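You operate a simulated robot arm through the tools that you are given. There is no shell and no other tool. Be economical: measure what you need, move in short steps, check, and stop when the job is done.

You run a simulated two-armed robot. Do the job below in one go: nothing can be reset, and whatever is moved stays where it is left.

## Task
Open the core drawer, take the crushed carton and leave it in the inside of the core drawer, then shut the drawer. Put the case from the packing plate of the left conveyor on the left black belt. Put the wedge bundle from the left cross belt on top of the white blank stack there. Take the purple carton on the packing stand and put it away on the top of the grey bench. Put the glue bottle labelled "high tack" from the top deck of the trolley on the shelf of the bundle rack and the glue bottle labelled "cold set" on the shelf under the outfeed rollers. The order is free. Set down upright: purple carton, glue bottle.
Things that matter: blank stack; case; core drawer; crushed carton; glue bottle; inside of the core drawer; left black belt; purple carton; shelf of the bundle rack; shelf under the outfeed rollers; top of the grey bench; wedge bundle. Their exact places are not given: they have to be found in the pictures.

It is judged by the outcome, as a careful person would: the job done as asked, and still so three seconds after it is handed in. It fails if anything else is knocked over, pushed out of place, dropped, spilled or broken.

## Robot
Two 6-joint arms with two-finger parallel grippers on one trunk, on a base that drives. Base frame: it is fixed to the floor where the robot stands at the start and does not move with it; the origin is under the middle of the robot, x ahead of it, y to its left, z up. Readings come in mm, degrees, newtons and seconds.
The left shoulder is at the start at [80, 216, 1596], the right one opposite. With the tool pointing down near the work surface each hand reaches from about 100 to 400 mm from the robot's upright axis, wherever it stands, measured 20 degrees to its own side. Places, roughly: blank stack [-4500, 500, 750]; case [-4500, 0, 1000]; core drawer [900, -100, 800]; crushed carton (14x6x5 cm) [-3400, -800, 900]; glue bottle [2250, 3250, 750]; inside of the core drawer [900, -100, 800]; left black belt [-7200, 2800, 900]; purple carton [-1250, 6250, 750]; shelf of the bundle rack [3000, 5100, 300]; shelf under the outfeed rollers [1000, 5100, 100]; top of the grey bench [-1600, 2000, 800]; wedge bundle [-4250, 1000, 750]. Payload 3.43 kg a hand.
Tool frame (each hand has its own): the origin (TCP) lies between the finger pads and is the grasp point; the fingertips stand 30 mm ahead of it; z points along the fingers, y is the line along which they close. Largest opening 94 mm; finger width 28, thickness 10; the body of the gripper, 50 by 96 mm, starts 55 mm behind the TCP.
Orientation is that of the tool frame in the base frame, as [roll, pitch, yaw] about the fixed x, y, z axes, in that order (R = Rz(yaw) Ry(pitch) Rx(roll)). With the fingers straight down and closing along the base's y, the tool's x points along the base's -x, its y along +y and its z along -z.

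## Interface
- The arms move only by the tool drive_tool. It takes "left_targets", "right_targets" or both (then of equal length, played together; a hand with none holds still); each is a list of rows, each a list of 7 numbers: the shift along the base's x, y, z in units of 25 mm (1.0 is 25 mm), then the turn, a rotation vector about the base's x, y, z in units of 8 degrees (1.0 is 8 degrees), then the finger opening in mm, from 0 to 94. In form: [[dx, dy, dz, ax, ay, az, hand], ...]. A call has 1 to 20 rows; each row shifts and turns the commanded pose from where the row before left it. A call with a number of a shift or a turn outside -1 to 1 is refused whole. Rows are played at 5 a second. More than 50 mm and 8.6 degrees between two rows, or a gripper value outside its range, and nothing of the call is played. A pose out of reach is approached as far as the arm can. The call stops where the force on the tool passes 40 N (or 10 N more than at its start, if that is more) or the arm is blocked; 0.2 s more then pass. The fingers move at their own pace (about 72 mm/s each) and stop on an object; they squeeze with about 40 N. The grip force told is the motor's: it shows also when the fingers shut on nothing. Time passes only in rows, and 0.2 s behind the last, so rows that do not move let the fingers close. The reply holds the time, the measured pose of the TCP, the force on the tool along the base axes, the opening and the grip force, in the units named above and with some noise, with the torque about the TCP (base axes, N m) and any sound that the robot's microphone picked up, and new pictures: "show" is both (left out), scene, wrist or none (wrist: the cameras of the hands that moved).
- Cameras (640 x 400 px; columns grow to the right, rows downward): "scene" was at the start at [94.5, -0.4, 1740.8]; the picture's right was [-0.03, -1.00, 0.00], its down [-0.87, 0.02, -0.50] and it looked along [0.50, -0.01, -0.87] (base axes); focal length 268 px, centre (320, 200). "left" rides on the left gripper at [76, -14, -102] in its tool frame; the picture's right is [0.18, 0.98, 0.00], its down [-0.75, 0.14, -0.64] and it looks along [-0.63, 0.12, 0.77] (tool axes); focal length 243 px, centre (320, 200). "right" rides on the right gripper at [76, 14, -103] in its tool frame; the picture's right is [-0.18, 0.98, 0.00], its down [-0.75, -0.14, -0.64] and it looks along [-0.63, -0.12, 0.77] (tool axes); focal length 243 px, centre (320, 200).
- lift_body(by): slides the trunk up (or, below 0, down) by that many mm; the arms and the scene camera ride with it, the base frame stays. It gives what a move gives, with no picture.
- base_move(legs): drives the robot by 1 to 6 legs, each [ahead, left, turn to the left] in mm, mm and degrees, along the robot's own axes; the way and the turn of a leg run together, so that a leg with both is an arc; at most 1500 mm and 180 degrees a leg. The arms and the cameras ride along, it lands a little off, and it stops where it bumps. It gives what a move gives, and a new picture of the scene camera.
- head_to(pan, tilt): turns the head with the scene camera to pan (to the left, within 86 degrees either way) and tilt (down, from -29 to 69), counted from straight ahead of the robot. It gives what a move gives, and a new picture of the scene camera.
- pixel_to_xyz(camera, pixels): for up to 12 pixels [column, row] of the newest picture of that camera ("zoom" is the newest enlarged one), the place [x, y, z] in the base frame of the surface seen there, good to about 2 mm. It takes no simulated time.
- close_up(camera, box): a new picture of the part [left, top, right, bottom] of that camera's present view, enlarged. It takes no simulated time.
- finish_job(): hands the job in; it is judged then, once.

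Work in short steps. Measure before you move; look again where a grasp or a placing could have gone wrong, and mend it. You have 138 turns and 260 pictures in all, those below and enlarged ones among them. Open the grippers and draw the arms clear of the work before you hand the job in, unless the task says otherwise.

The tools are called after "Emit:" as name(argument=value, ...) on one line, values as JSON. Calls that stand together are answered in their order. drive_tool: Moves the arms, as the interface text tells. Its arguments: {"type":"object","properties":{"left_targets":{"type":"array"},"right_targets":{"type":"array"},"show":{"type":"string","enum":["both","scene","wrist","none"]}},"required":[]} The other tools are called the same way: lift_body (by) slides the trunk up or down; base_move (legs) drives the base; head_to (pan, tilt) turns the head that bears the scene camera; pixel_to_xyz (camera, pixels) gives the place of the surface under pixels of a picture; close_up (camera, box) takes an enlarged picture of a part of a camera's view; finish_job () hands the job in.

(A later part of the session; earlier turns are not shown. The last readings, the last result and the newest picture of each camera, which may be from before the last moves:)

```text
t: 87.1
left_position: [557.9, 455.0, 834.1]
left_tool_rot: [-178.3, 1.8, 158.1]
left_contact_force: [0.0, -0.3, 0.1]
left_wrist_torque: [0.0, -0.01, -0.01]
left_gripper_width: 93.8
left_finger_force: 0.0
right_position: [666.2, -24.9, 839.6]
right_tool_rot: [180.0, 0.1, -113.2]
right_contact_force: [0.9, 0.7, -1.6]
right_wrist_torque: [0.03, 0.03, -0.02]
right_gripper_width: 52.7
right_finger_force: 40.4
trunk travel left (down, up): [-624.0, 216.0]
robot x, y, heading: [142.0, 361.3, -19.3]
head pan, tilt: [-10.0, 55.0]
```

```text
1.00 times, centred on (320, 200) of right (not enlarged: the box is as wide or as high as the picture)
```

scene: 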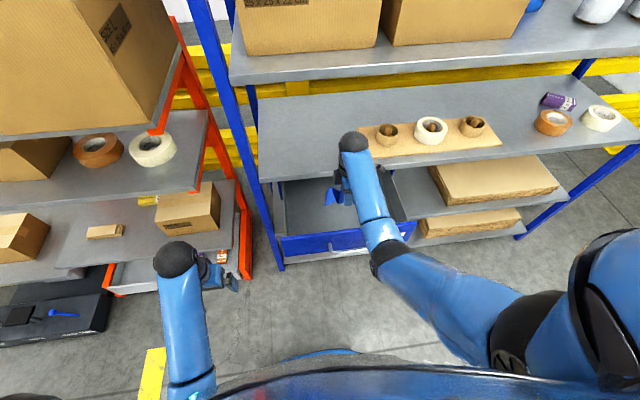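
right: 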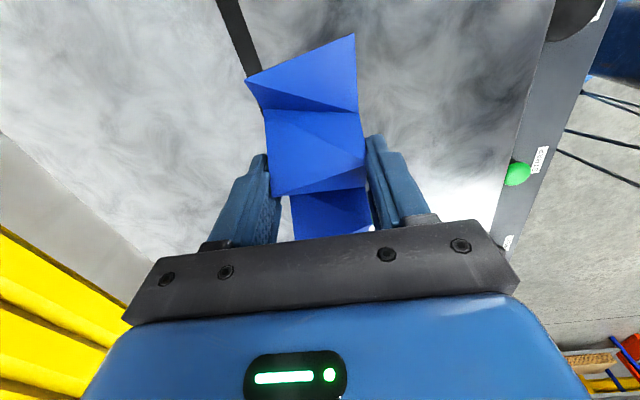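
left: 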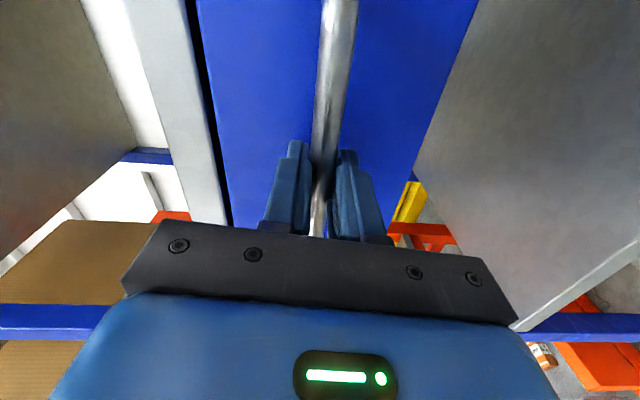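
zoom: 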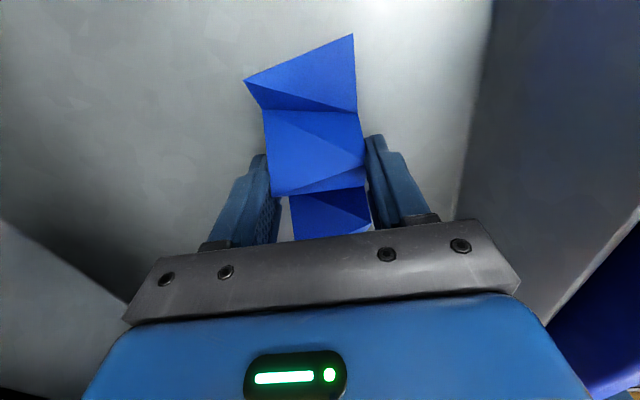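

The carton is inside, about 5 mm above the floor. I lower slightly, open, and lift the hand out.

Emit:
drive_tool(right_targets=[[0, 0, -0.22, 0, 0, 0, 30], [0, 0, 0, 0, 0, 0, 70], [0, 0, 0, 0, 0, 0, 90], [0, 0, 0, 0, 0, 0, 90], [0, 0, 0.6, 0, 0, 0, 90], [0, 0, 1, 0, 0, 0, 90], [0, 0, 1, 0, 0, 0, 90]], show="wrist")

Emit:
lift_body(by=160)

Emit:
base_move(legs=[[-450, 0, 0]])

```text
t: 88.7
left_position: [558.4, 454.7, 833.5]
left_tool_rot: [-178.2, 1.7, 158.2]
left_contact_force: [-0.1, 1.1, -0.3]
left_wrist_torque: [0.01, 0.03, -0.02]
left_gripper_width: 94.0
left_finger_force: 0.0
right_position: [667.1, -25.7, 899.7]
right_tool_rot: [-179.9, 0.1, -113.3]
right_contact_force: [-0.9, -0.1, 0.2]
right_wrist_torque: [0.03, 0.0, 0.01]
right_gripper_width: 90.1
right_finger_force: 0.1
trunk travel left (down, up): [-624.0, 216.0]
robot x, y, heading: [141.5, 365.7, -19.5]
head pan, tilt: [-10.0, 55.0]
```

right: 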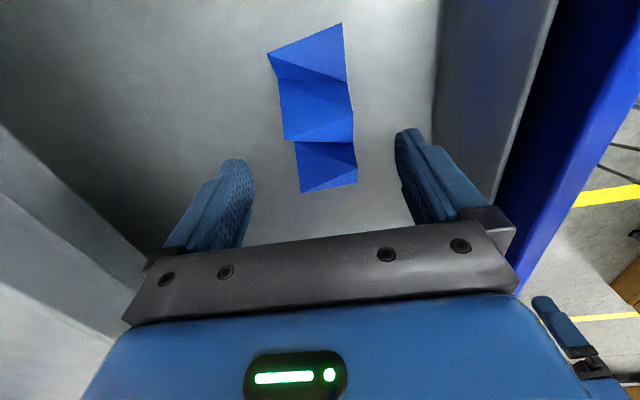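

```text
t: 90.5
left_position: [558.9, 455.4, 992.9]
left_tool_rot: [-178.3, 1.8, 158.1]
left_contact_force: [-0.1, 0.2, 0.5]
left_wrist_torque: [-0.04, -0.02, 0.02]
left_gripper_width: 94.1
left_finger_force: 0.2
right_position: [667.4, -27.0, 1058.6]
right_tool_rot: [-179.9, 0.1, -113.3]
right_contact_force: [0.2, -0.1, 0.3]
right_wrist_torque: [0.0, 0.01, -0.01]
right_gripper_width: 90.0
right_finger_force: 0.0
trunk travel left (down, up): [-784.0, 56.0]
robot x, y, heading: [139.5, 364.8, -19.5]
head pan, tilt: [-10.0, 55.0]
```

```text
t: 93.2
left_position: [142.6, 602.1, 993.0]
left_tool_rot: [-178.3, 1.6, 158.0]
left_contact_force: [-0.7, -0.1, 1.6]
left_wrist_torque: [-0.04, 0.0, 0.02]
left_gripper_width: 93.6
left_finger_force: 0.1
right_position: [249.4, 121.0, 1056.6]
right_tool_rot: [179.9, 0.1, -113.2]
right_contact_force: [0.2, 0.7, -0.6]
right_wrist_torque: [0.0, 0.01, 0.01]
right_gripper_width: 90.0
right_finger_force: 0.1
trunk travel left (down, up): [-784.0, 56.0]
robot x, y, heading: [-277.9, 512.5, -19.7]
head pan, tilt: [-10.0, 55.0]
```

scene: 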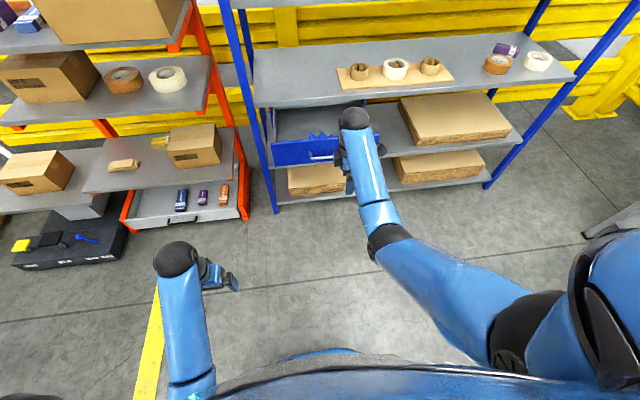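

The carton lies in the drawer. To close it I will push on the handle with the closed right hand pointing down; first I turn that hand back and measure the orange tray so the left hand stays clear.

Emit:
pixel_to_xyz(camera="scene", pixels=[[185, 218], [130, 222], [245, 215], [222, 185], [85, 190], [320, 158], [275, 150], [372, 150], [265, 100], [320, 137]])

Emit:
drive_tool(right_targets=[[0, 0, 0, 0, 0, -0.983, 0], [0, 0, 0, 0, 0, -0.983, 0], [0, 0, 0, 0, 0, -0.983, 0], [0, 0, 0, 0, 0, -0.983, 0], [0, 0, 0, 0, 0, -0.983, 0], [0, 0, 0, 0, 0, -0.983, 0], [0, 0, 0, 0, 0, -0.983, 0], [0, 0, 0, 0, 0, -0.983, 0], [0, 0, 0, 0, 0, -0.983, 0], [0, 0, 0, 0, 0, -0.983, 0], [0, 0, 0, 0, 0, -0.983, 0]], show="none")

Emit:
lift_body(by=-197)

```text
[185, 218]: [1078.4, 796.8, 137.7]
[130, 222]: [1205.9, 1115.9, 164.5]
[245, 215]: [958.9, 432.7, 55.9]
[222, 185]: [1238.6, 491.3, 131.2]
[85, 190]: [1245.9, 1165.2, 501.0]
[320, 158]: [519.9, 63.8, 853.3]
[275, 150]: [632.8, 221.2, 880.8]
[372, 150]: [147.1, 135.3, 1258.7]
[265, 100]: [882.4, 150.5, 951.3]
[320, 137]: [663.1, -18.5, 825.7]
```

```text
t: 95.6
left_position: [140.7, 602.5, 994.1]
left_tool_rot: [-178.3, 1.7, 158.0]
left_contact_force: [-0.4, 0.0, -0.2]
left_wrist_torque: [-0.01, -0.01, -0.04]
left_gripper_width: 94.1
left_finger_force: 0.0
right_position: [247.7, 122.4, 1059.3]
right_tool_rot: [180.0, 0.1, 160.2]
right_contact_force: [-0.4, -0.3, 0.3]
right_wrist_torque: [0.02, 0.02, 0.02]
right_gripper_width: 0.0
right_finger_force: 33.5
trunk travel left (down, up): [-784.0, 56.0]
robot x, y, heading: [-279.8, 508.8, -19.6]
head pan, tilt: [-10.0, 55.0]
```

```text
t: 97.8
left_position: [140.5, 601.8, 796.6]
left_tool_rot: [-178.3, 1.6, 158.2]
left_contact_force: [-0.5, -0.3, -0.7]
left_wrist_torque: [-0.02, -0.03, 0.0]
left_gripper_width: 93.8
left_finger_force: 0.1
right_position: [247.3, 122.2, 860.8]
right_tool_rot: [179.9, 0.1, 160.3]
right_contact_force: [0.2, -0.2, -0.4]
right_wrist_torque: [0.02, 0.0, 0.01]
right_gripper_width: 0.0
right_finger_force: 33.5
trunk travel left (down, up): [-587.0, 253.0]
robot x, y, heading: [-276.9, 508.8, -19.7]
head pan, tilt: [-10.0, 55.0]
```

The left side is clear. I drive forward to push the drawer shut; the base stops on force when it is home.

Emit:
base_move(legs=[[510, 12, 0]])

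```text
t: 100.8
left_position: [626.2, 442.9, 797.3]
left_tool_rot: [-178.4, 1.8, 158.0]
left_contact_force: [0.4, -0.9, -0.7]
left_wrist_torque: [0.01, 0.03, 0.01]
left_gripper_width: 94.2
left_finger_force: 0.0
right_position: [732.7, -38.1, 861.6]
right_tool_rot: [-179.9, 0.1, 160.3]
right_contact_force: [-6.7, 2.4, 1.5]
right_wrist_torque: [0.11, 0.02, -0.02]
right_gripper_width: 0.0
right_finger_force: 33.1
trunk travel left (down, up): [-587.0, 253.0]
robot x, y, heading: [208.0, 353.7, -19.6]
head pan, tilt: [-10.0, 55.0]
```

scene: 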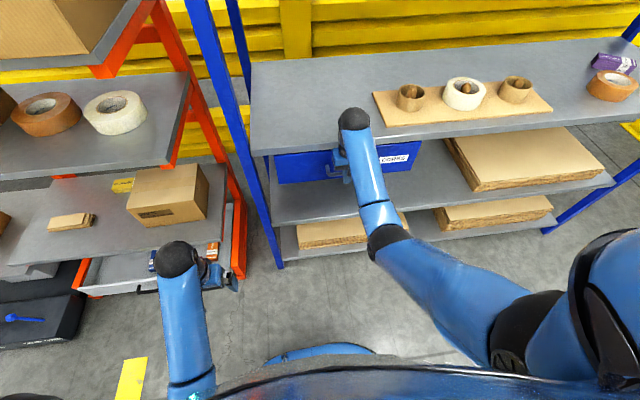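

Nearly home (hand force about 7 N). I push a little more with the arm until it stops.

Emit:
drive_tool(right_targets=[[0.3, -0.11, 0, 0, 0, 0, 0], [0.3, -0.11, 0, 0, 0, 0, 0], [0.3, -0.11, 0, 0, 0, 0, 0], [0, 0, 0, 0, 0, 0, 0]], show="wrist")

```text
t: 101.3
left_position: [622.4, 443.8, 797.1]
left_tool_rot: [-178.2, 1.8, 158.0]
left_contact_force: [-0.4, -0.5, -1.6]
left_wrist_torque: [0.02, 0.02, -0.03]
left_gripper_width: 93.9
left_finger_force: 0.0
right_position: [732.8, -36.8, 857.5]
right_tool_rot: [-180.0, -1.7, 160.2]
right_contact_force: [-29.1, 12.4, 13.9]
right_wrist_torque: [0.01, 0.1, -0.03]
right_gripper_width: 0.2
right_finger_force: 33.2
trunk travel left (down, up): [-587.0, 253.0]
robot x, y, heading: [210.7, 353.4, -19.6]
head pan, tilt: [-10.0, 55.0]
stopped in row 2 (right hand): the force on the tool passed its limit at 46 N (the readings are from after the stop); the commanded pose is now the measured one
```

right: 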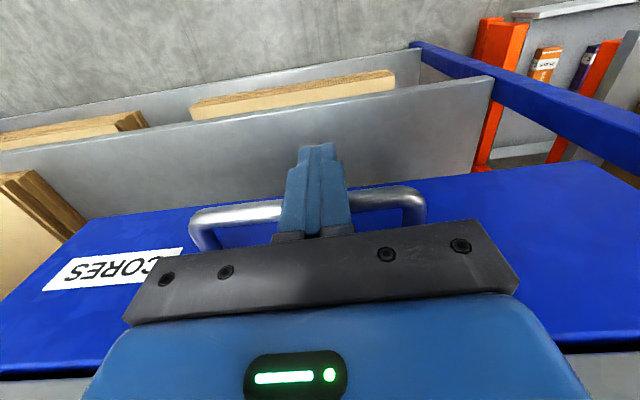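

The drawer is shut against its stop. I back away, raise the trunk, and turn left to look for the trolley with the glue bottles.

Emit:
base_move(legs=[[-500, 0, 0], [0, 0, 90]])

Emit:
lift_body(by=200)

Emit:
head_to(pan=-15, tilt=12)

```text
t: 108.1
left_position: [-354.5, 933.7, 795.7]
left_tool_rot: [-178.3, 1.8, -111.2]
left_contact_force: [-0.4, -0.3, 0.4]
left_wrist_torque: [0.03, 0.02, 0.02]
left_gripper_width: 93.8
left_finger_force: 0.1
right_position: [127.9, 1051.3, 857.8]
right_tool_rot: [180.0, -1.1, -109.0]
right_contact_force: [0.4, -0.5, -0.6]
right_wrist_torque: [-0.02, -0.02, -0.01]
right_gripper_width: 0.0
right_finger_force: 33.7
trunk travel left (down, up): [-587.0, 253.0]
robot x, y, heading: [-256.2, 518.1, 71.0]
head pan, tilt: [-10.0, 55.0]
```

scene: 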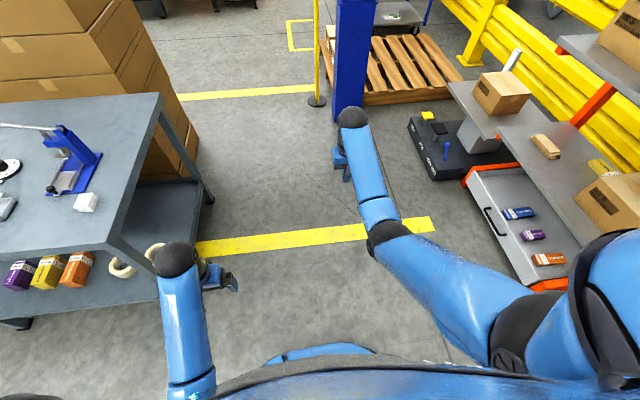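

```text
t: 110.2
left_position: [-354.6, 933.6, 996.6]
left_tool_rot: [-178.4, 1.7, -111.3]
left_contact_force: [0.1, 0.8, 0.1]
left_wrist_torque: [-0.06, 0.02, 0.0]
left_gripper_width: 93.9
left_finger_force: 0.1
right_position: [127.0, 1051.1, 1056.6]
right_tool_rot: [-180.0, -1.2, -109.0]
right_contact_force: [-0.5, -0.1, 0.0]
right_wrist_torque: [0.01, -0.01, -0.03]
right_gripper_width: 0.0
right_finger_force: 32.9
trunk travel left (down, up): [-787.0, 53.0]
robot x, y, heading: [-256.5, 517.4, 71.1]
head pan, tilt: [-10.0, 55.0]
```

```text
t: 111.3
left_position: [-354.1, 932.8, 996.4]
left_tool_rot: [-178.3, 1.6, -111.2]
left_contact_force: [0.2, -0.1, 0.2]
left_wrist_torque: [0.0, -0.01, 0.02]
left_gripper_width: 94.0
left_finger_force: 0.0
right_position: [126.8, 1052.0, 1056.8]
right_tool_rot: [179.9, -1.0, -109.0]
right_contact_force: [0.6, -0.2, -0.1]
right_wrist_torque: [0.02, -0.03, 0.0]
right_gripper_width: 0.0
right_finger_force: 33.2
trunk travel left (down, up): [-787.0, 53.0]
robot x, y, heading: [-257.4, 515.0, 71.2]
head pan, tilt: [-15.0, 12.0]
```

scene: 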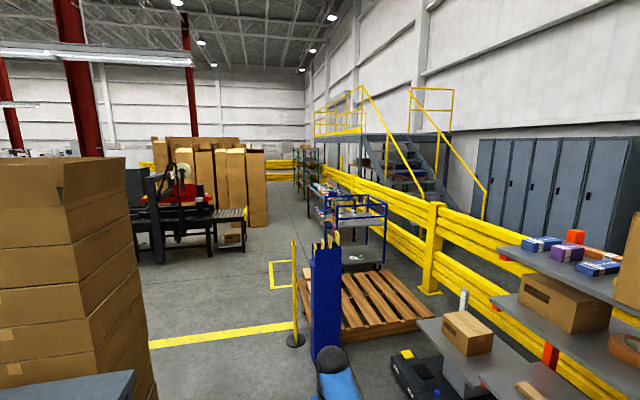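

The trolley (blue rails) is at (350,215), a pallet and a blue post before it. I measure positions to plan the way.

Emit:
pixel_to_xyz(camera="scene", pixels=[[327, 300], [295, 341], [430, 325], [345, 335], [345, 258], [375, 262], [350, 203], [235, 240], [125, 300], [380, 268], [220, 300], [160, 350]])

Emit:
close_up(camera="scene", box=[280, 150, 440, 250])

```text
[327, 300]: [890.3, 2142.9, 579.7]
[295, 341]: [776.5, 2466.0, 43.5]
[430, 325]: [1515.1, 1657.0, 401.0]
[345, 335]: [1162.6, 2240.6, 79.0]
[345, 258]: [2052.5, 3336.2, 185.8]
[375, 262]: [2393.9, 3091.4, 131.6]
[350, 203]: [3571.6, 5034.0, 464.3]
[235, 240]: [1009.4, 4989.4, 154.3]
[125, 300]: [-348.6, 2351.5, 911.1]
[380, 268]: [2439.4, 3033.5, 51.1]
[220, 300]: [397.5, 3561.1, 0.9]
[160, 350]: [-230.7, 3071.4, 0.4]
```

```text
4.00 times, centred on (360, 200) of scene
```

zoom: 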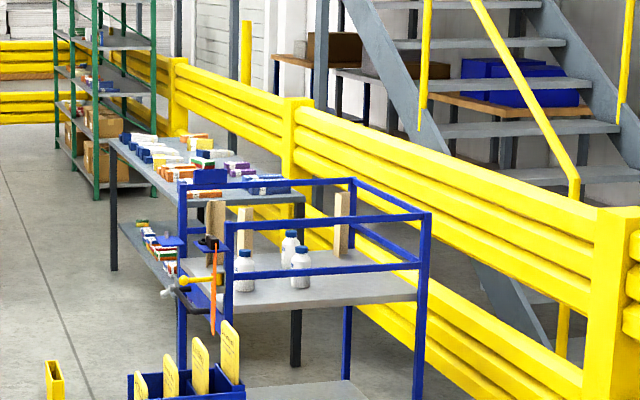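

The way is clear between the carton stack and the blue post. I drive up the aisle to about (200,2900) and turn toward the trolley.

Emit:
base_move(legs=[[0, 0, -6], [1000, 0, 0], [0, 0, 23], [1500, 0, 0], [0, 0, -70]])

```text
t: 128.3
left_position: [456.5, 3249.8, 996.0]
left_tool_rot: [-178.4, 1.7, -164.0]
left_contact_force: [0.1, 0.0, -0.5]
left_wrist_torque: [-0.04, -0.01, 0.03]
left_gripper_width: 94.0
left_finger_force: 0.1
right_position: [842.5, 2940.6, 1056.5]
right_tool_rot: [180.0, -1.1, -161.8]
right_contact_force: [0.2, 0.3, 0.3]
right_wrist_torque: [0.0, 0.0, 0.01]
right_gripper_width: 0.0
right_finger_force: 33.2
trunk travel left (down, up): [-787.0, 53.0]
robot x, y, heading: [187.6, 2923.1, 18.4]
head pan, tilt: [-15.0, 12.0]
```

scene: 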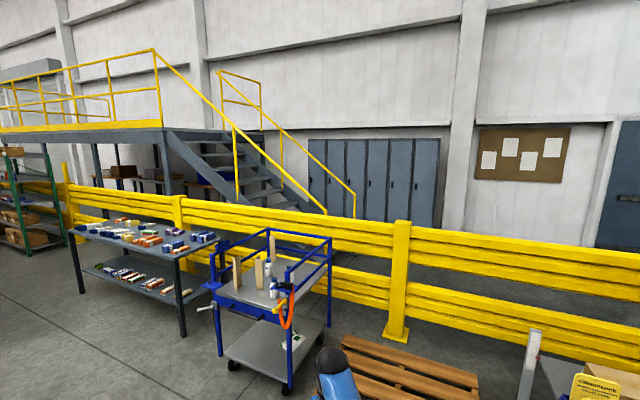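

The trolley is at (265,300). I enlarge it and measure the deck corners and bottles.

Emit:
close_up(camera="scene", box=[190, 220, 350, 320])

Emit:
pixel_to_xyz(camera="scene", pixels=[[220, 295], [289, 310], [327, 279], [266, 268], [273, 288], [258, 270], [287, 288], [237, 272], [232, 368], [287, 395], [285, 320], [215, 283]])

```text
4.00 times, centred on (270, 270) of scene
```

zoom: 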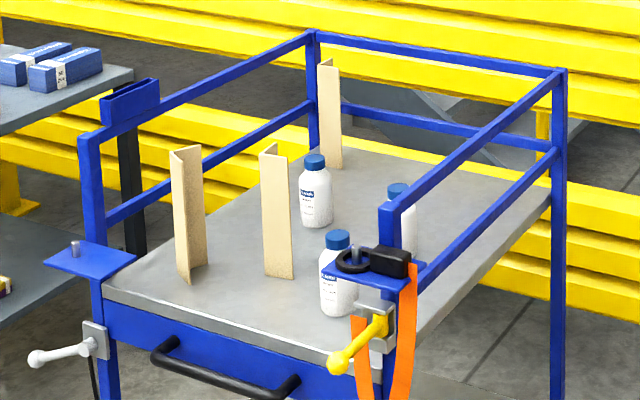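

```text
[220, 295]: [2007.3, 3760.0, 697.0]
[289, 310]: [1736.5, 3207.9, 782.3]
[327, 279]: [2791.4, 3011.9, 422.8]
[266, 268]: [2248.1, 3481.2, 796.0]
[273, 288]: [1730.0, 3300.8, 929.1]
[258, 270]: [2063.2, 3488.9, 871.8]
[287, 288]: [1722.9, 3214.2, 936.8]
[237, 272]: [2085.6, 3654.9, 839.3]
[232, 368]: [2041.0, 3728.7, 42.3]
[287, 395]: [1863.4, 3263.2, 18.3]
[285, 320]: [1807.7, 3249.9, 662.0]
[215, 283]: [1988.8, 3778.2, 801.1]
```

I measure the bottles and deck on the enlarged picture.

Emit:
pixel_to_xyz(camera="zoom", pixels=[[315, 162], [316, 205], [317, 224], [338, 240], [340, 290], [338, 314], [398, 188], [180, 290], [350, 350], [130, 280], [270, 260], [185, 200]])

```text
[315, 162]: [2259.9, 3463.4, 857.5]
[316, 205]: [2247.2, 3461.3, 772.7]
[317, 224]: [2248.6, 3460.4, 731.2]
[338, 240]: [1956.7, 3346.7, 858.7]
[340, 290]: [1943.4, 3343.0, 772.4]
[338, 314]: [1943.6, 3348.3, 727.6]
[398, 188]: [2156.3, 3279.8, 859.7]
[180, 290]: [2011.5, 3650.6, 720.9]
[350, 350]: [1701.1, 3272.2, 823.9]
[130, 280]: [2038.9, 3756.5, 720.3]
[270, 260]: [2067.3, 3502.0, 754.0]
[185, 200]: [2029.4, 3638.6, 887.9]
```

The deck is at z 720 with bottles near (1965,3345), (2165,3280), (2265,3460), tops 858; the trolley's open end faces heading about -24°. I drive to about 650 mm in front of that end to read the labels.

Emit:
base_move(legs=[[0, 0, 19], [1330, 0, 0], [0, 0, -61.5]])

Emit:
head_to(pan=0, tilt=38)

Emit:
close_up(camera="scene", box=[230, 130, 450, 268])

```text
t: 138.6
left_position: [1655.7, 3745.8, 996.1]
left_tool_rot: [-178.3, 1.8, 151.4]
left_contact_force: [0.2, 0.4, 0.0]
left_wrist_torque: [0.02, 0.0, -0.03]
left_gripper_width: 94.3
left_finger_force: 0.0
right_position: [1713.0, 3253.6, 1056.7]
right_tool_rot: [-180.0, -1.2, 153.9]
right_contact_force: [0.5, -0.1, -0.3]
right_wrist_torque: [0.01, -0.02, -0.01]
right_gripper_width: 0.0
right_finger_force: 33.0
trunk travel left (down, up): [-787.0, 53.0]
robot x, y, heading: [1231.9, 3702.4, -26.3]
head pan, tilt: [-15.0, 12.0]
```

scene: 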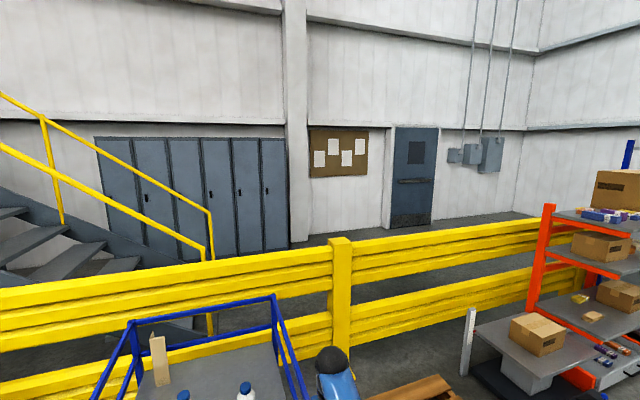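

```text
t: 139.5
left_position: [1655.6, 3745.4, 996.5]
left_tool_rot: [-178.2, 1.6, 151.5]
left_contact_force: [0.6, 0.8, -0.5]
left_wrist_torque: [-0.04, 0.0, -0.01]
left_gripper_width: 93.9
left_finger_force: 0.0
right_position: [1712.2, 3254.2, 1057.3]
right_tool_rot: [180.0, -1.1, 153.7]
right_contact_force: [0.2, 1.2, -0.5]
right_wrist_torque: [-0.01, 0.01, 0.0]
right_gripper_width: 0.0
right_finger_force: 32.8
trunk travel left (down, up): [-787.0, 53.0]
robot x, y, heading: [1226.9, 3703.7, -26.0]
head pan, tilt: [0.0, 38.0]
```

scene: 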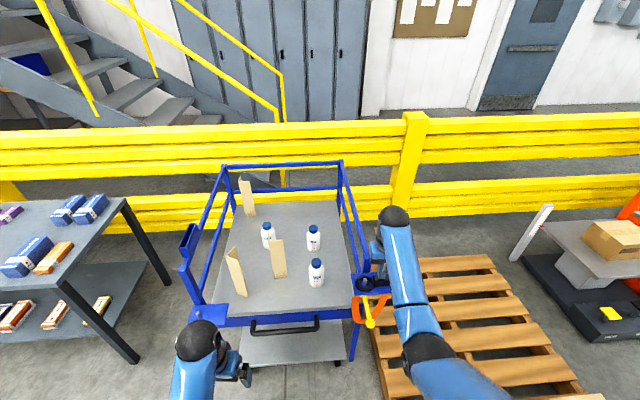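

```text
2.90 times, centred on (340, 199) of scene
```

zoom: 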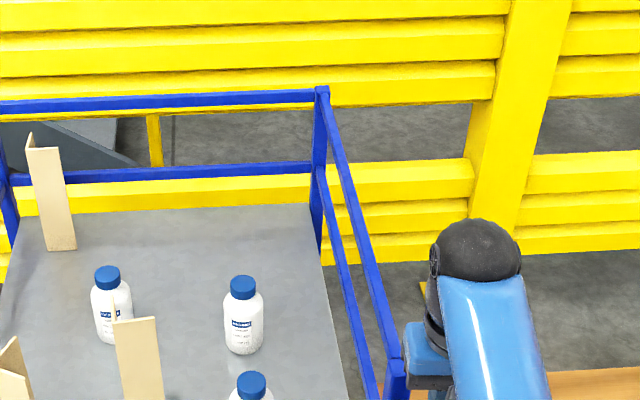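

I enlarge the bottles to read labels.

Emit:
close_up(camera="scene", box=[250, 215, 282, 252])

Emit:
close_up(camera="scene", box=[298, 222, 330, 242])

Emit:
close_up(camera="scene", box=[300, 257, 332, 290])

```text
10.81 times, centred on (266, 234) of scene
```

zoom: 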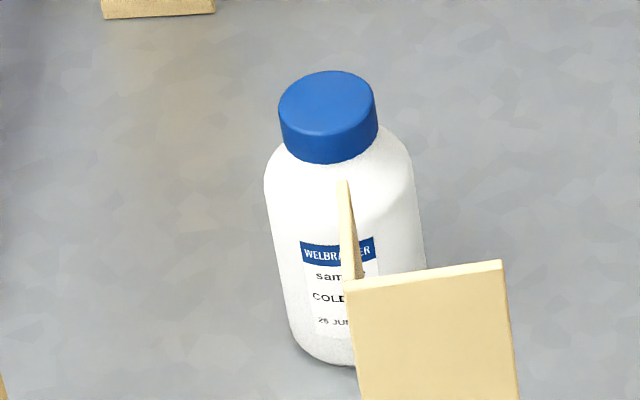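

```text
16.00 times, centred on (314, 232) of scene
```

zoom: 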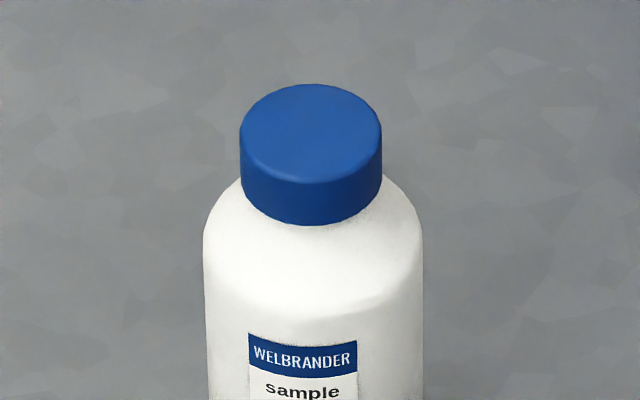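

```text
12.12 times, centred on (316, 274) of scene
```

zoom: 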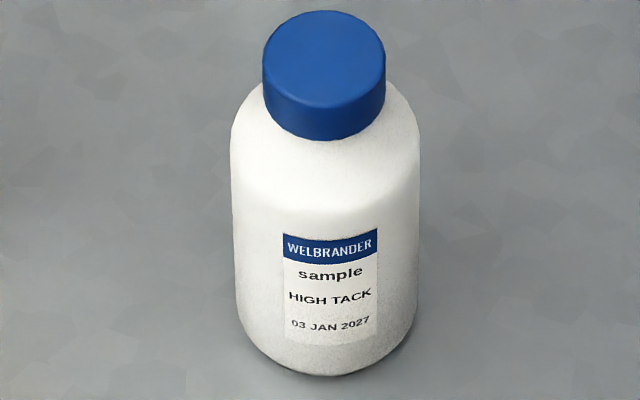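

The front bottle reads HIGH TACK; the left rear one COLD…. I check the middle one and the exact places.

Emit:
close_up(camera="scene", box=[298, 236, 330, 256])

Emit:
pixel_to_xyz(camera="scene", pixels=[[316, 263], [317, 280], [316, 287], [314, 229], [314, 245], [267, 226], [268, 240], [278, 262], [270, 275], [232, 270], [243, 295], [250, 213]])

```text
16.00 times, centred on (314, 246) of scene
```

zoom: 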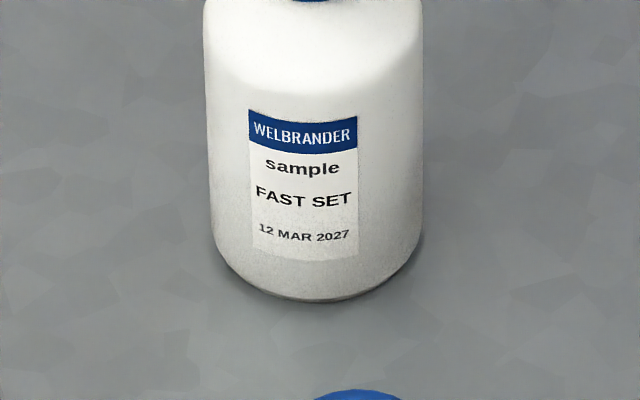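

```text
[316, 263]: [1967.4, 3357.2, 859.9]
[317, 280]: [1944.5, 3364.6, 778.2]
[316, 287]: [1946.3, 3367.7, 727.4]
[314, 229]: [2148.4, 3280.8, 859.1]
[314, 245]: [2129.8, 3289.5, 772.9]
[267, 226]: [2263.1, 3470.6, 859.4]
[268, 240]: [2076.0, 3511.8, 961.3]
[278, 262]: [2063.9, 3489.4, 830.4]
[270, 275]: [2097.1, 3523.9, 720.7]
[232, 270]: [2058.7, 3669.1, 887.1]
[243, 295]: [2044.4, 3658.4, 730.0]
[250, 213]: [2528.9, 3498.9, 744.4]
```

HIGH TACK is the front bottle (1970,3355), COLD SET the left rear (2266,3469), the middle is FAST SET. Both go onto low shelves, so I hold them side-on with a horizontal tool: I pitch the left tool forward and draw the right hand back.

Emit:
drive_tool(left_targets=[[0.6, -0.29, 0, -0.41, -0.843, 0, 94], [0.6, -0.29, 0, -0.41, -0.843, 0, 94], [0.6, -0.29, 0, -0.41, -0.843, 0, 94], [0.6, -0.29, 0, -0.41, -0.843, 0, 94], [0.6, -0.29, 0, -0.41, -0.843, 0, 94], [0.6, -0.29, 0, -0.41, -0.843, 0, 94], [0.6, -0.29, 0, -0.41, -0.843, 0, 94], [0.6, -0.29, 0, -0.41, -0.843, 0, 94], [0.6, -0.29, 0, -0.41, -0.843, 0, 94], [0.6, -0.29, 0, -0.41, -0.843, 0, 94], [0.6, -0.29, 0, -0.41, -0.843, 0, 94], [0.6, -0.29, 0, -0.41, -0.843, 0, 94]], right_targets=[[-0.6, 0.29, 0, 0, 0, 0, 50], [-0.6, 0.29, 0, 0, 0, 0, 94], [-0.6, 0.29, 0, 0, 0, 0, 94], [-0.6, 0.29, 0, 0, 0, 0, 94], [-0.6, 0.29, 0, 0, 0, 0, 94], [-0.6, 0.29, 0, 0, 0, 0, 94], [-0.6, 0.29, 0, 0, 0, 0, 94], [-0.6, 0.29, 0, 0, 0, 0, 94], [-0.6, 0.29, 0, 0, 0, 0, 94], [-0.6, 0.29, 0, 0, 0, 0, 94], [-0.6, 0.29, 0, 0, 0, 0, 94], [-0.6, 0.29, 0, 0, 0, 0, 94]], show="scene")

```text
t: 142.1
left_position: [1814.4, 3658.9, 993.2]
left_tool_rot: [162.0, 83.1, 131.2]
left_contact_force: [-0.8, 0.0, -1.0]
left_wrist_torque: [0.0, 0.04, 0.0]
left_gripper_width: 94.2
left_finger_force: 0.1
left hand out of reach, approached as far as the arm can: row 11, 12
right_position: [1561.8, 3328.4, 993.2]
right_tool_rot: [180.0, -0.8, 153.7]
right_contact_force: [-0.3, -0.4, 0.1]
right_wrist_torque: [-0.02, -0.02, 0.0]
right_gripper_width: 93.9
right_finger_force: 0.0
right hand out of reach, approached as far as the arm can: row 2, 3, 4, 5, 6, 7, 8, 9, 10, 11, 12
trunk travel left (down, up): [-787.0, 53.0]
robot x, y, heading: [1230.4, 3702.1, -26.3]
head pan, tilt: [0.0, 38.0]
```

scene: 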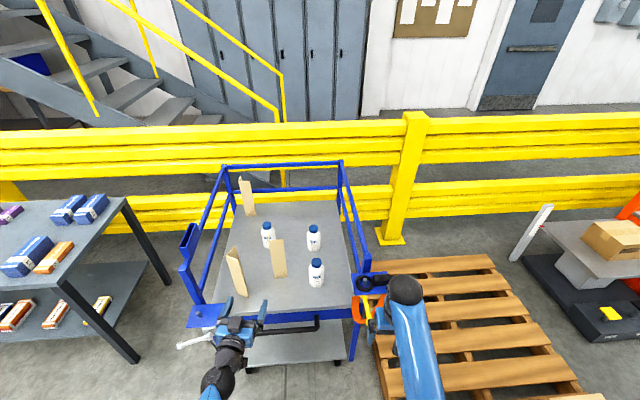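

The left tool points ahead, about 6° down. I shift right 196 mm, lower the trunk so the TCP is at z≈782, and go ahead 170 mm toward the HIGH TACK bottle.

Emit:
base_move(legs=[[0, -196, 0]])

Emit:
lift_body(by=-211)

Emit:
base_move(legs=[[170, 0, 0]])

Emit:
close_up(camera="left", box=[0, 0, 640, 400])

```text
t: 143.8
left_position: [1713.1, 3537.9, 993.5]
left_tool_rot: [162.5, 82.8, 134.2]
left_contact_force: [-1.0, 0.0, -1.0]
left_wrist_torque: [-0.02, -0.03, 0.04]
left_gripper_width: 94.0
left_finger_force: 0.0
right_position: [1475.9, 3197.0, 991.3]
right_tool_rot: [179.8, -1.1, 156.3]
right_contact_force: [-0.5, -0.7, 0.4]
right_wrist_torque: [-0.02, 0.02, 0.02]
right_gripper_width: 93.8
right_finger_force: 0.1
trunk travel left (down, up): [-787.0, 53.0]
robot x, y, heading: [1124.5, 3558.5, -23.3]
head pan, tilt: [0.0, 38.0]
stopped in leg 1: the robot was blocked; the commanded pose is now the measured one
```

scene: 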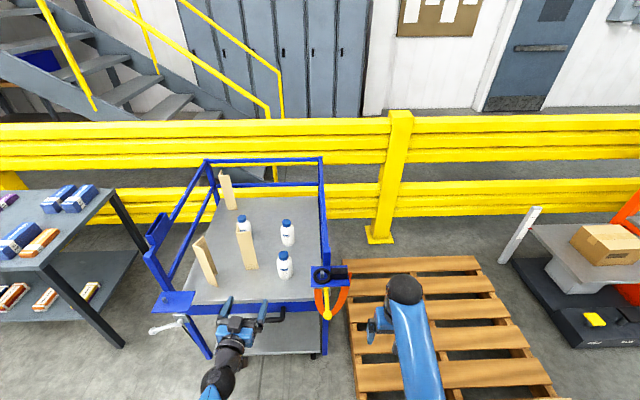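

```text
t: 146.0
left_position: [1713.3, 3540.6, 782.2]
left_tool_rot: [163.1, 83.0, 134.9]
left_contact_force: [-0.6, -0.3, -0.7]
left_wrist_torque: [-0.03, -0.01, -0.04]
left_gripper_width: 93.9
left_finger_force: 0.0
right_position: [1475.4, 3200.4, 781.2]
right_tool_rot: [180.0, -0.9, 156.3]
right_contact_force: [1.3, 1.0, -0.3]
right_wrist_torque: [0.01, 0.04, 0.01]
right_gripper_width: 94.1
right_finger_force: 0.1
trunk travel left (down, up): [-576.0, 264.0]
robot x, y, heading: [1125.1, 3556.7, -23.4]
head pan, tilt: [0.0, 38.0]
```

```text
t: 146.8
left_position: [1713.4, 3539.4, 782.4]
left_tool_rot: [163.2, 83.1, 134.7]
left_contact_force: [0.5, 0.3, 0.0]
left_wrist_torque: [0.01, 0.03, 0.0]
left_gripper_width: 93.8
left_finger_force: 0.0
right_position: [1475.1, 3198.6, 780.4]
right_tool_rot: [179.9, -0.9, 156.1]
right_contact_force: [1.1, 0.1, 0.5]
right_wrist_torque: [0.02, 0.01, 0.02]
right_gripper_width: 94.0
right_finger_force: 0.0
trunk travel left (down, up): [-576.0, 264.0]
robot x, y, heading: [1126.2, 3558.2, -23.8]
head pan, tilt: [0.0, 38.0]
stopped in leg 1: the robot was blocked; the commanded pose is now the measured one
```

scene: 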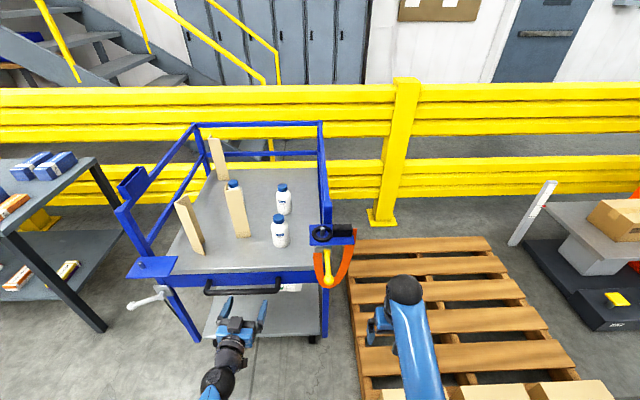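

```text
1.00 times, centred on (320, 200) of left (not enlarged: the box is as wide or as high as the picture)
```

zoom: 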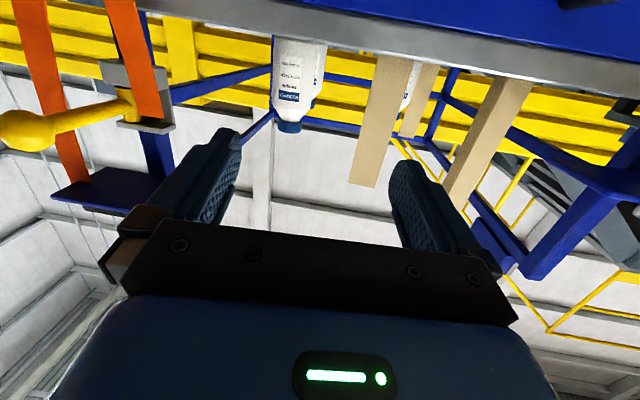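

The base bumped the pallet on the right. I measure the pallet's edge to keep clear of it.

Emit:
pixel_to_xyz(camera="scene", pixels=[[350, 260], [352, 300], [358, 350], [362, 395], [385, 395], [480, 240], [325, 335], [200, 340], [280, 222], [281, 245], [330, 245], [327, 282]])

Emit:
head_to(pan=-40, tilt=60)

```text
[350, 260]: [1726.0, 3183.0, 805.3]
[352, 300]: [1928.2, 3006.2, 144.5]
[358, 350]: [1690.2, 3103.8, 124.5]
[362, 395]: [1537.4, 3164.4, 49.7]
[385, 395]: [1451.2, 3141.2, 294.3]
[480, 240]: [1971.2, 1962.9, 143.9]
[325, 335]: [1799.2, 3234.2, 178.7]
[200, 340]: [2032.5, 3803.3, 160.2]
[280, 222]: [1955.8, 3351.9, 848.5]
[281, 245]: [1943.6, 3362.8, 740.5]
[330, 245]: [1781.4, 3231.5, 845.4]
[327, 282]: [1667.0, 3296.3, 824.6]
```

```text
t: 147.8
left_position: [1713.2, 3537.9, 782.0]
left_tool_rot: [163.2, 83.1, 134.7]
left_contact_force: [0.2, 0.1, -0.2]
left_wrist_torque: [-0.04, -0.02, 0.04]
left_gripper_width: 94.1
left_finger_force: 0.1
right_position: [1474.5, 3198.3, 780.1]
right_tool_rot: [179.9, -0.8, 156.0]
right_contact_force: [0.5, -0.5, -0.2]
right_wrist_torque: [-0.02, -0.03, -0.01]
right_gripper_width: 93.7
right_finger_force: 0.0
trunk travel left (down, up): [-576.0, 264.0]
robot x, y, heading: [1126.3, 3556.8, -23.8]
head pan, tilt: [-40.0, 60.0]
```

scene: 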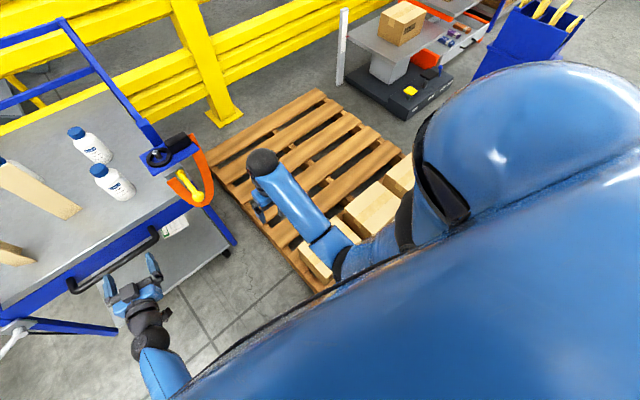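

The pallet edge runs at the right, so I'll take the front bottle with the right arm from further left, and the rear one with the left arm. I pitch both tools to about 45–55° down, drawing the left back and up.

Emit:
drive_tool(left_targets=[[-0.82, 0.36, 0.6, 0.4, 0.91, 0, 94], [-0.82, 0.36, 0.6, 0.4, 0.91, 0, 94], [-0.82, 0.36, 0.6, 0.4, 0.91, 0, 94], [-0.82, 0.36, 0.6, 0.4, 0.91, 0, 94], [-0.82, 0.36, 0.6, 0.4, 0.91, 0, 94], [-0.82, 0.36, 0.6, 0.4, 0.91, 0, 94]], right_targets=[[0, 0, 0, -0.38, -0.86, 0, 94], [0, 0, 0, -0.38, -0.86, 0, 94], [0, 0, 0, -0.38, -0.86, 0, 94], [0, 0, 0, -0.38, -0.86, 0, 94], [0, 0, 0, -0.38, -0.86, 0, 94], [0, 0, 0, -0.38, -0.86, 0, 94]], show="none")

Emit:
base_move(legs=[[-60, 40, 0], [0, 310, 0]])

Emit:
head_to(pan=-8, tilt=45)

```text
t: 149.2
left_position: [1594.6, 3584.3, 868.6]
left_tool_rot: [-176.1, 39.2, 152.8]
left_contact_force: [0.5, 0.1, -0.4]
left_wrist_torque: [-0.01, -0.02, 0.0]
left_gripper_width: 94.1
left_finger_force: 0.1
left hand out of reach, approached as far as the arm can: row 1
right_position: [1474.8, 3198.4, 780.2]
right_tool_rot: [180.0, 44.3, 156.0]
right_contact_force: [-0.4, -0.1, -0.6]
right_wrist_torque: [-0.03, -0.02, 0.02]
right_gripper_width: 94.0
right_finger_force: 0.0
trunk travel left (down, up): [-576.0, 264.0]
robot x, y, heading: [1129.0, 3558.3, -23.8]
head pan, tilt: [-40.0, 60.0]
```

```text
t: 151.9
left_position: [1682.1, 3930.2, 868.0]
left_tool_rot: [-176.1, 39.4, 152.8]
left_contact_force: [0.6, 0.5, 0.7]
left_wrist_torque: [0.0, -0.01, 0.02]
left_gripper_width: 93.9
left_finger_force: 0.0
right_position: [1561.1, 3544.7, 780.8]
right_tool_rot: [179.9, 44.4, 156.1]
right_contact_force: [-0.3, 0.0, -0.1]
right_wrist_torque: [-0.01, -0.01, -0.02]
right_gripper_width: 93.9
right_finger_force: 0.1
trunk travel left (down, up): [-576.0, 264.0]
robot x, y, heading: [1209.9, 3906.0, -23.6]
head pan, tilt: [-40.0, 60.0]
```

scene: 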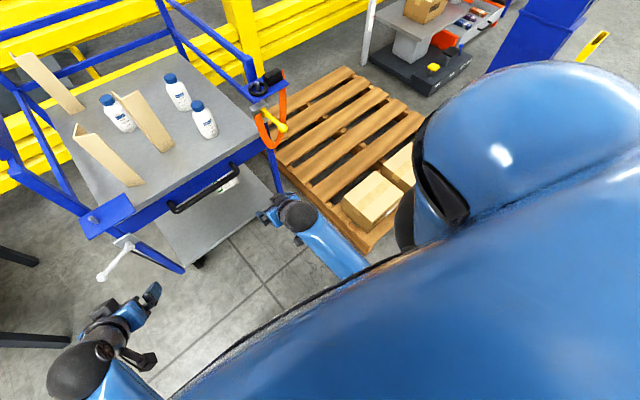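

```text
t: 152.9
left_position: [1681.9, 3931.1, 868.1]
left_tool_rot: [-176.1, 39.3, 152.8]
left_contact_force: [-0.7, 0.4, -0.7]
left_wrist_torque: [0.01, 0.03, 0.0]
left_gripper_width: 94.1
left_finger_force: 0.1
right_position: [1561.1, 3546.2, 780.0]
right_tool_rot: [-180.0, 44.2, 156.1]
right_contact_force: [0.0, 0.1, -0.6]
right_wrist_torque: [-0.01, 0.01, 0.02]
right_gripper_width: 94.0
right_finger_force: 0.0
trunk travel left (down, up): [-576.0, 264.0]
robot x, y, heading: [1213.6, 3904.1, -23.8]
head pan, tilt: [-8.0, 45.0]
```

scene: 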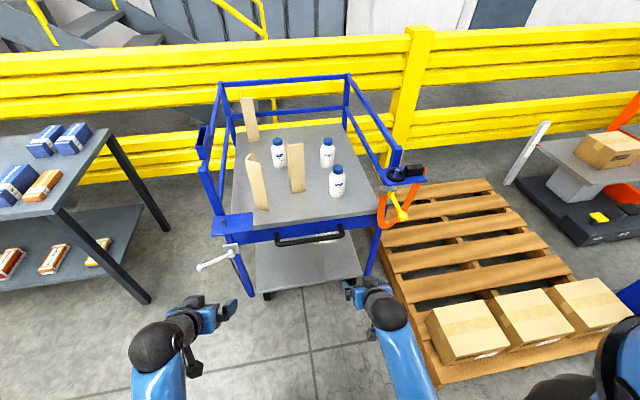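

The right hand is lined up with the HIGH TACK bottle (451 mm ahead, 8 mm right). I raise the left hand clear, drive 220 mm ahead, then reach with the right arm.

Emit:
drive_tool(left_targets=[[-0.3, 0.13, 1, 0, 0, 0, 94], [-0.3, 0.13, 1, 0, 0, 0, 94], [-0.3, 0.13, 1, 0, 0, 0, 94], [-0.3, 0.13, 1, 0, 0, 0, 94], [0, 0, 1, 0, 0, 0, 94], [0, 0, 1, 0, 0, 0, 94], [0, 0, 1, 0, 0, 0, 94], [0, 0, 1, 0, 0, 0, 94]], show="none")

Emit:
base_move(legs=[[220, -8, 0]])

Emit:
pixel_to_xyz(camera="scene", pixels=[[320, 200]])

```text
t: 154.7
left_position: [1727.5, 3917.7, 1003.3]
left_tool_rot: [-176.0, 39.5, 152.9]
left_contact_force: [0.4, -0.3, 0.0]
left_wrist_torque: [0.02, -0.01, -0.03]
left_gripper_width: 94.3
left_finger_force: 0.0
left hand out of reach, approached as far as the arm can: row 2, 3, 4, 5, 6, 7, 8
right_position: [1561.0, 3545.8, 780.4]
right_tool_rot: [180.0, 44.2, 156.1]
right_contact_force: [-0.7, -0.2, 0.6]
right_wrist_torque: [-0.01, -0.04, 0.03]
right_gripper_width: 94.2
right_finger_force: 0.1
trunk travel left (down, up): [-576.0, 264.0]
robot x, y, heading: [1213.5, 3907.4, -23.9]
head pan, tilt: [-8.0, 45.0]
```

```text
t: 156.4
left_position: [1921.0, 3823.3, 1003.2]
left_tool_rot: [-176.0, 39.6, 152.5]
left_contact_force: [0.1, 0.7, -0.4]
left_wrist_torque: [-0.01, 0.02, -0.02]
left_gripper_width: 94.0
left_finger_force: 0.0
right_position: [1754.3, 3450.0, 781.1]
right_tool_rot: [179.9, 44.3, 156.0]
right_contact_force: [0.1, 0.0, -0.2]
right_wrist_torque: [-0.01, -0.01, 0.02]
right_gripper_width: 94.1
right_finger_force: 0.0
trunk travel left (down, up): [-576.0, 264.0]
robot x, y, heading: [1406.6, 3812.7, -24.1]
head pan, tilt: [-8.0, 45.0]
```

scene: 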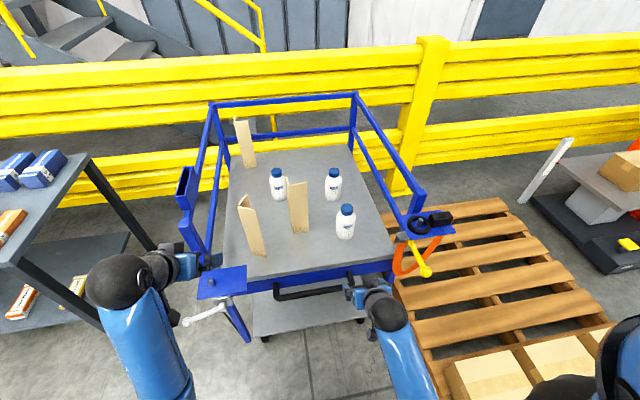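

```text
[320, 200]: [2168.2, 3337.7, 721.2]
```

I re-measure the bottle caps before reaching.

Emit:
pixel_to_xyz(camera="scene", pixels=[[347, 208], [345, 225], [345, 236], [333, 172], [277, 172], [372, 292], [300, 185], [245, 200]])

Emit:
close_up(camera="right", box=[0, 0, 640, 400])

```text
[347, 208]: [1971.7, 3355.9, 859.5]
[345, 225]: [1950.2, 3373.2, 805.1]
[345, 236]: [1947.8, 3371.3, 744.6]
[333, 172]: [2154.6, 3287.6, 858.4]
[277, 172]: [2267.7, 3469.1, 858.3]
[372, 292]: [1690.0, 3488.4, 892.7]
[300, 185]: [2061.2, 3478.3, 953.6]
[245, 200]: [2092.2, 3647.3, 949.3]
```

```text
1.00 times, centred on (320, 200) of right (not enlarged: the box is as wide or as high as the picture)
```

zoom: 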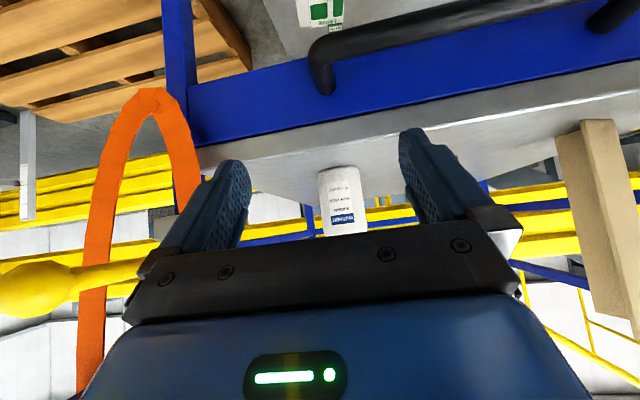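

Bottle centre is about (1972,3355): 237 mm ahead, aligned. I advance at z≈785 and close.

Emit:
drive_tool(right_targets=[[0.9135, -0.4, 0.1, 0, 0, 0, 94], [0.9135, -0.4, 0.1, 0, 0, 0, 94], [0.9135, -0.4, 0, 0, 0, 0, 94], [0.9135, -0.4, 0, 0, 0, 0, 94], [0.9135, -0.4, 0, 0, 0, 0, 94], [0.9135, -0.4, 0, 0, 0, 0, 94], [0.9135, -0.4, 0, 0, 0, 0, 94], [0.9135, -0.4, 0, 0, 0, 0, 94], [0.9135, -0.4, 0, 0, 0, 0, 94], [0.38, -0.17, 0, 0, 0, 0, 94]], show="both")

```text
t: 158.6
left_position: [1922.7, 3822.4, 1002.8]
left_tool_rot: [-176.1, 39.6, 152.5]
left_contact_force: [0.5, -0.3, 0.2]
left_wrist_torque: [0.01, 0.0, -0.01]
left_gripper_width: 94.1
left_finger_force: 0.1
right_position: [1968.7, 3357.0, 786.6]
right_tool_rot: [-180.0, 44.4, 155.9]
right_contact_force: [-0.8, 0.3, -0.8]
right_wrist_torque: [0.0, 0.01, -0.04]
right_gripper_width: 94.0
right_finger_force: 0.0
trunk travel left (down, up): [-576.0, 264.0]
robot x, y, heading: [1404.8, 3811.2, -23.5]
head pan, tilt: [-8.0, 45.0]
```

scene: 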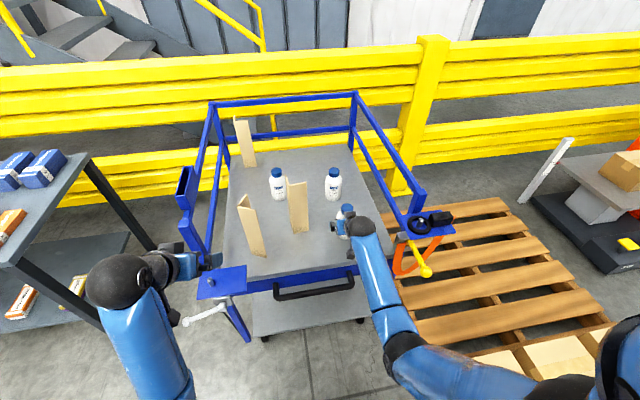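
right: 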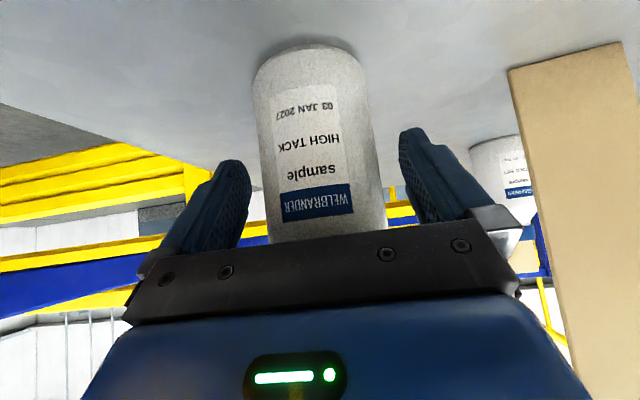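

The HIGH TACK bottle stands squarely between the fingers. I close and lift it 200 mm.

Emit:
drive_tool(right_targets=[[0, 0, 0, 0, 0, 0, 50], [0, 0, 0, 0, 0, 0, 50], [0, 0, 0, 0, 0, 0, 50], [0, 0, 0.5, 0, 0, 0, 50], [0, 0, 1, 0, 0, 0, 50], [0, 0, 1, 0, 0, 0, 50], [-0.5, 0.22, 1, 0, 0, 0, 50], [-0.9, 0.4, 1, 0, 0, 0, 50], [-0.9, 0.4, 1, 0, 0, 0, 50], [-0.9, 0.4, 1, 0, 0, 0, 50], [-0.9, 0.4, 0.5, 0, 0, 0, 50], [-0.9, 0.4, 0, 0, 0, 0, 50]], show="both")

```text
t: 161.2
left_position: [1922.3, 3821.9, 1002.5]
left_tool_rot: [-176.0, 39.6, 152.6]
left_contact_force: [0.0, 0.2, -0.1]
left_wrist_torque: [-0.01, 0.04, -0.01]
left_gripper_width: 94.1
left_finger_force: 0.0
right_position: [1842.7, 3410.6, 963.2]
right_tool_rot: [-179.9, 44.3, 155.9]
right_contact_force: [-0.1, 0.3, -3.4]
right_wrist_torque: [0.02, 0.04, -0.01]
right_gripper_width: 68.8
right_finger_force: 39.9
trunk travel left (down, up): [-576.0, 264.0]
robot x, y, heading: [1401.7, 3811.4, -24.2]
head pan, tilt: [-8.0, 45.0]
```

scene: 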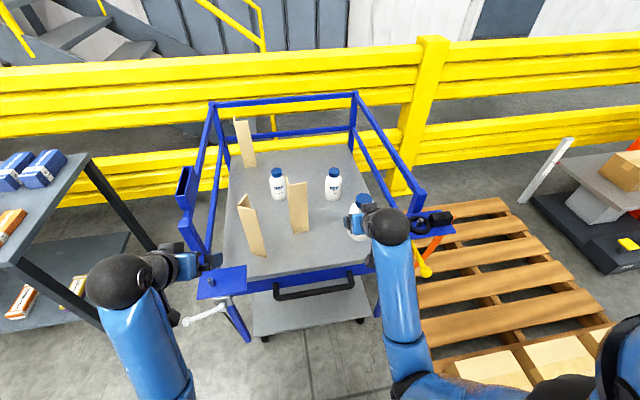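
right: 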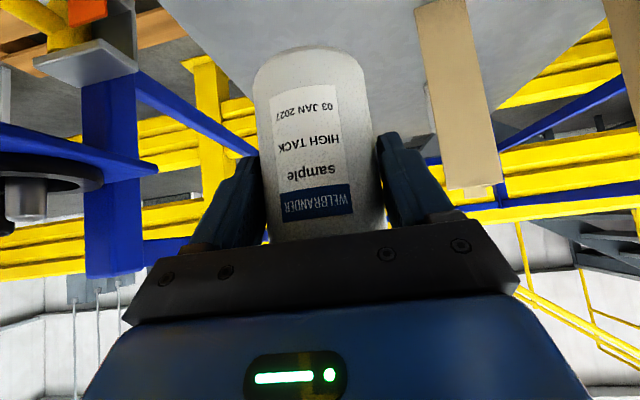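

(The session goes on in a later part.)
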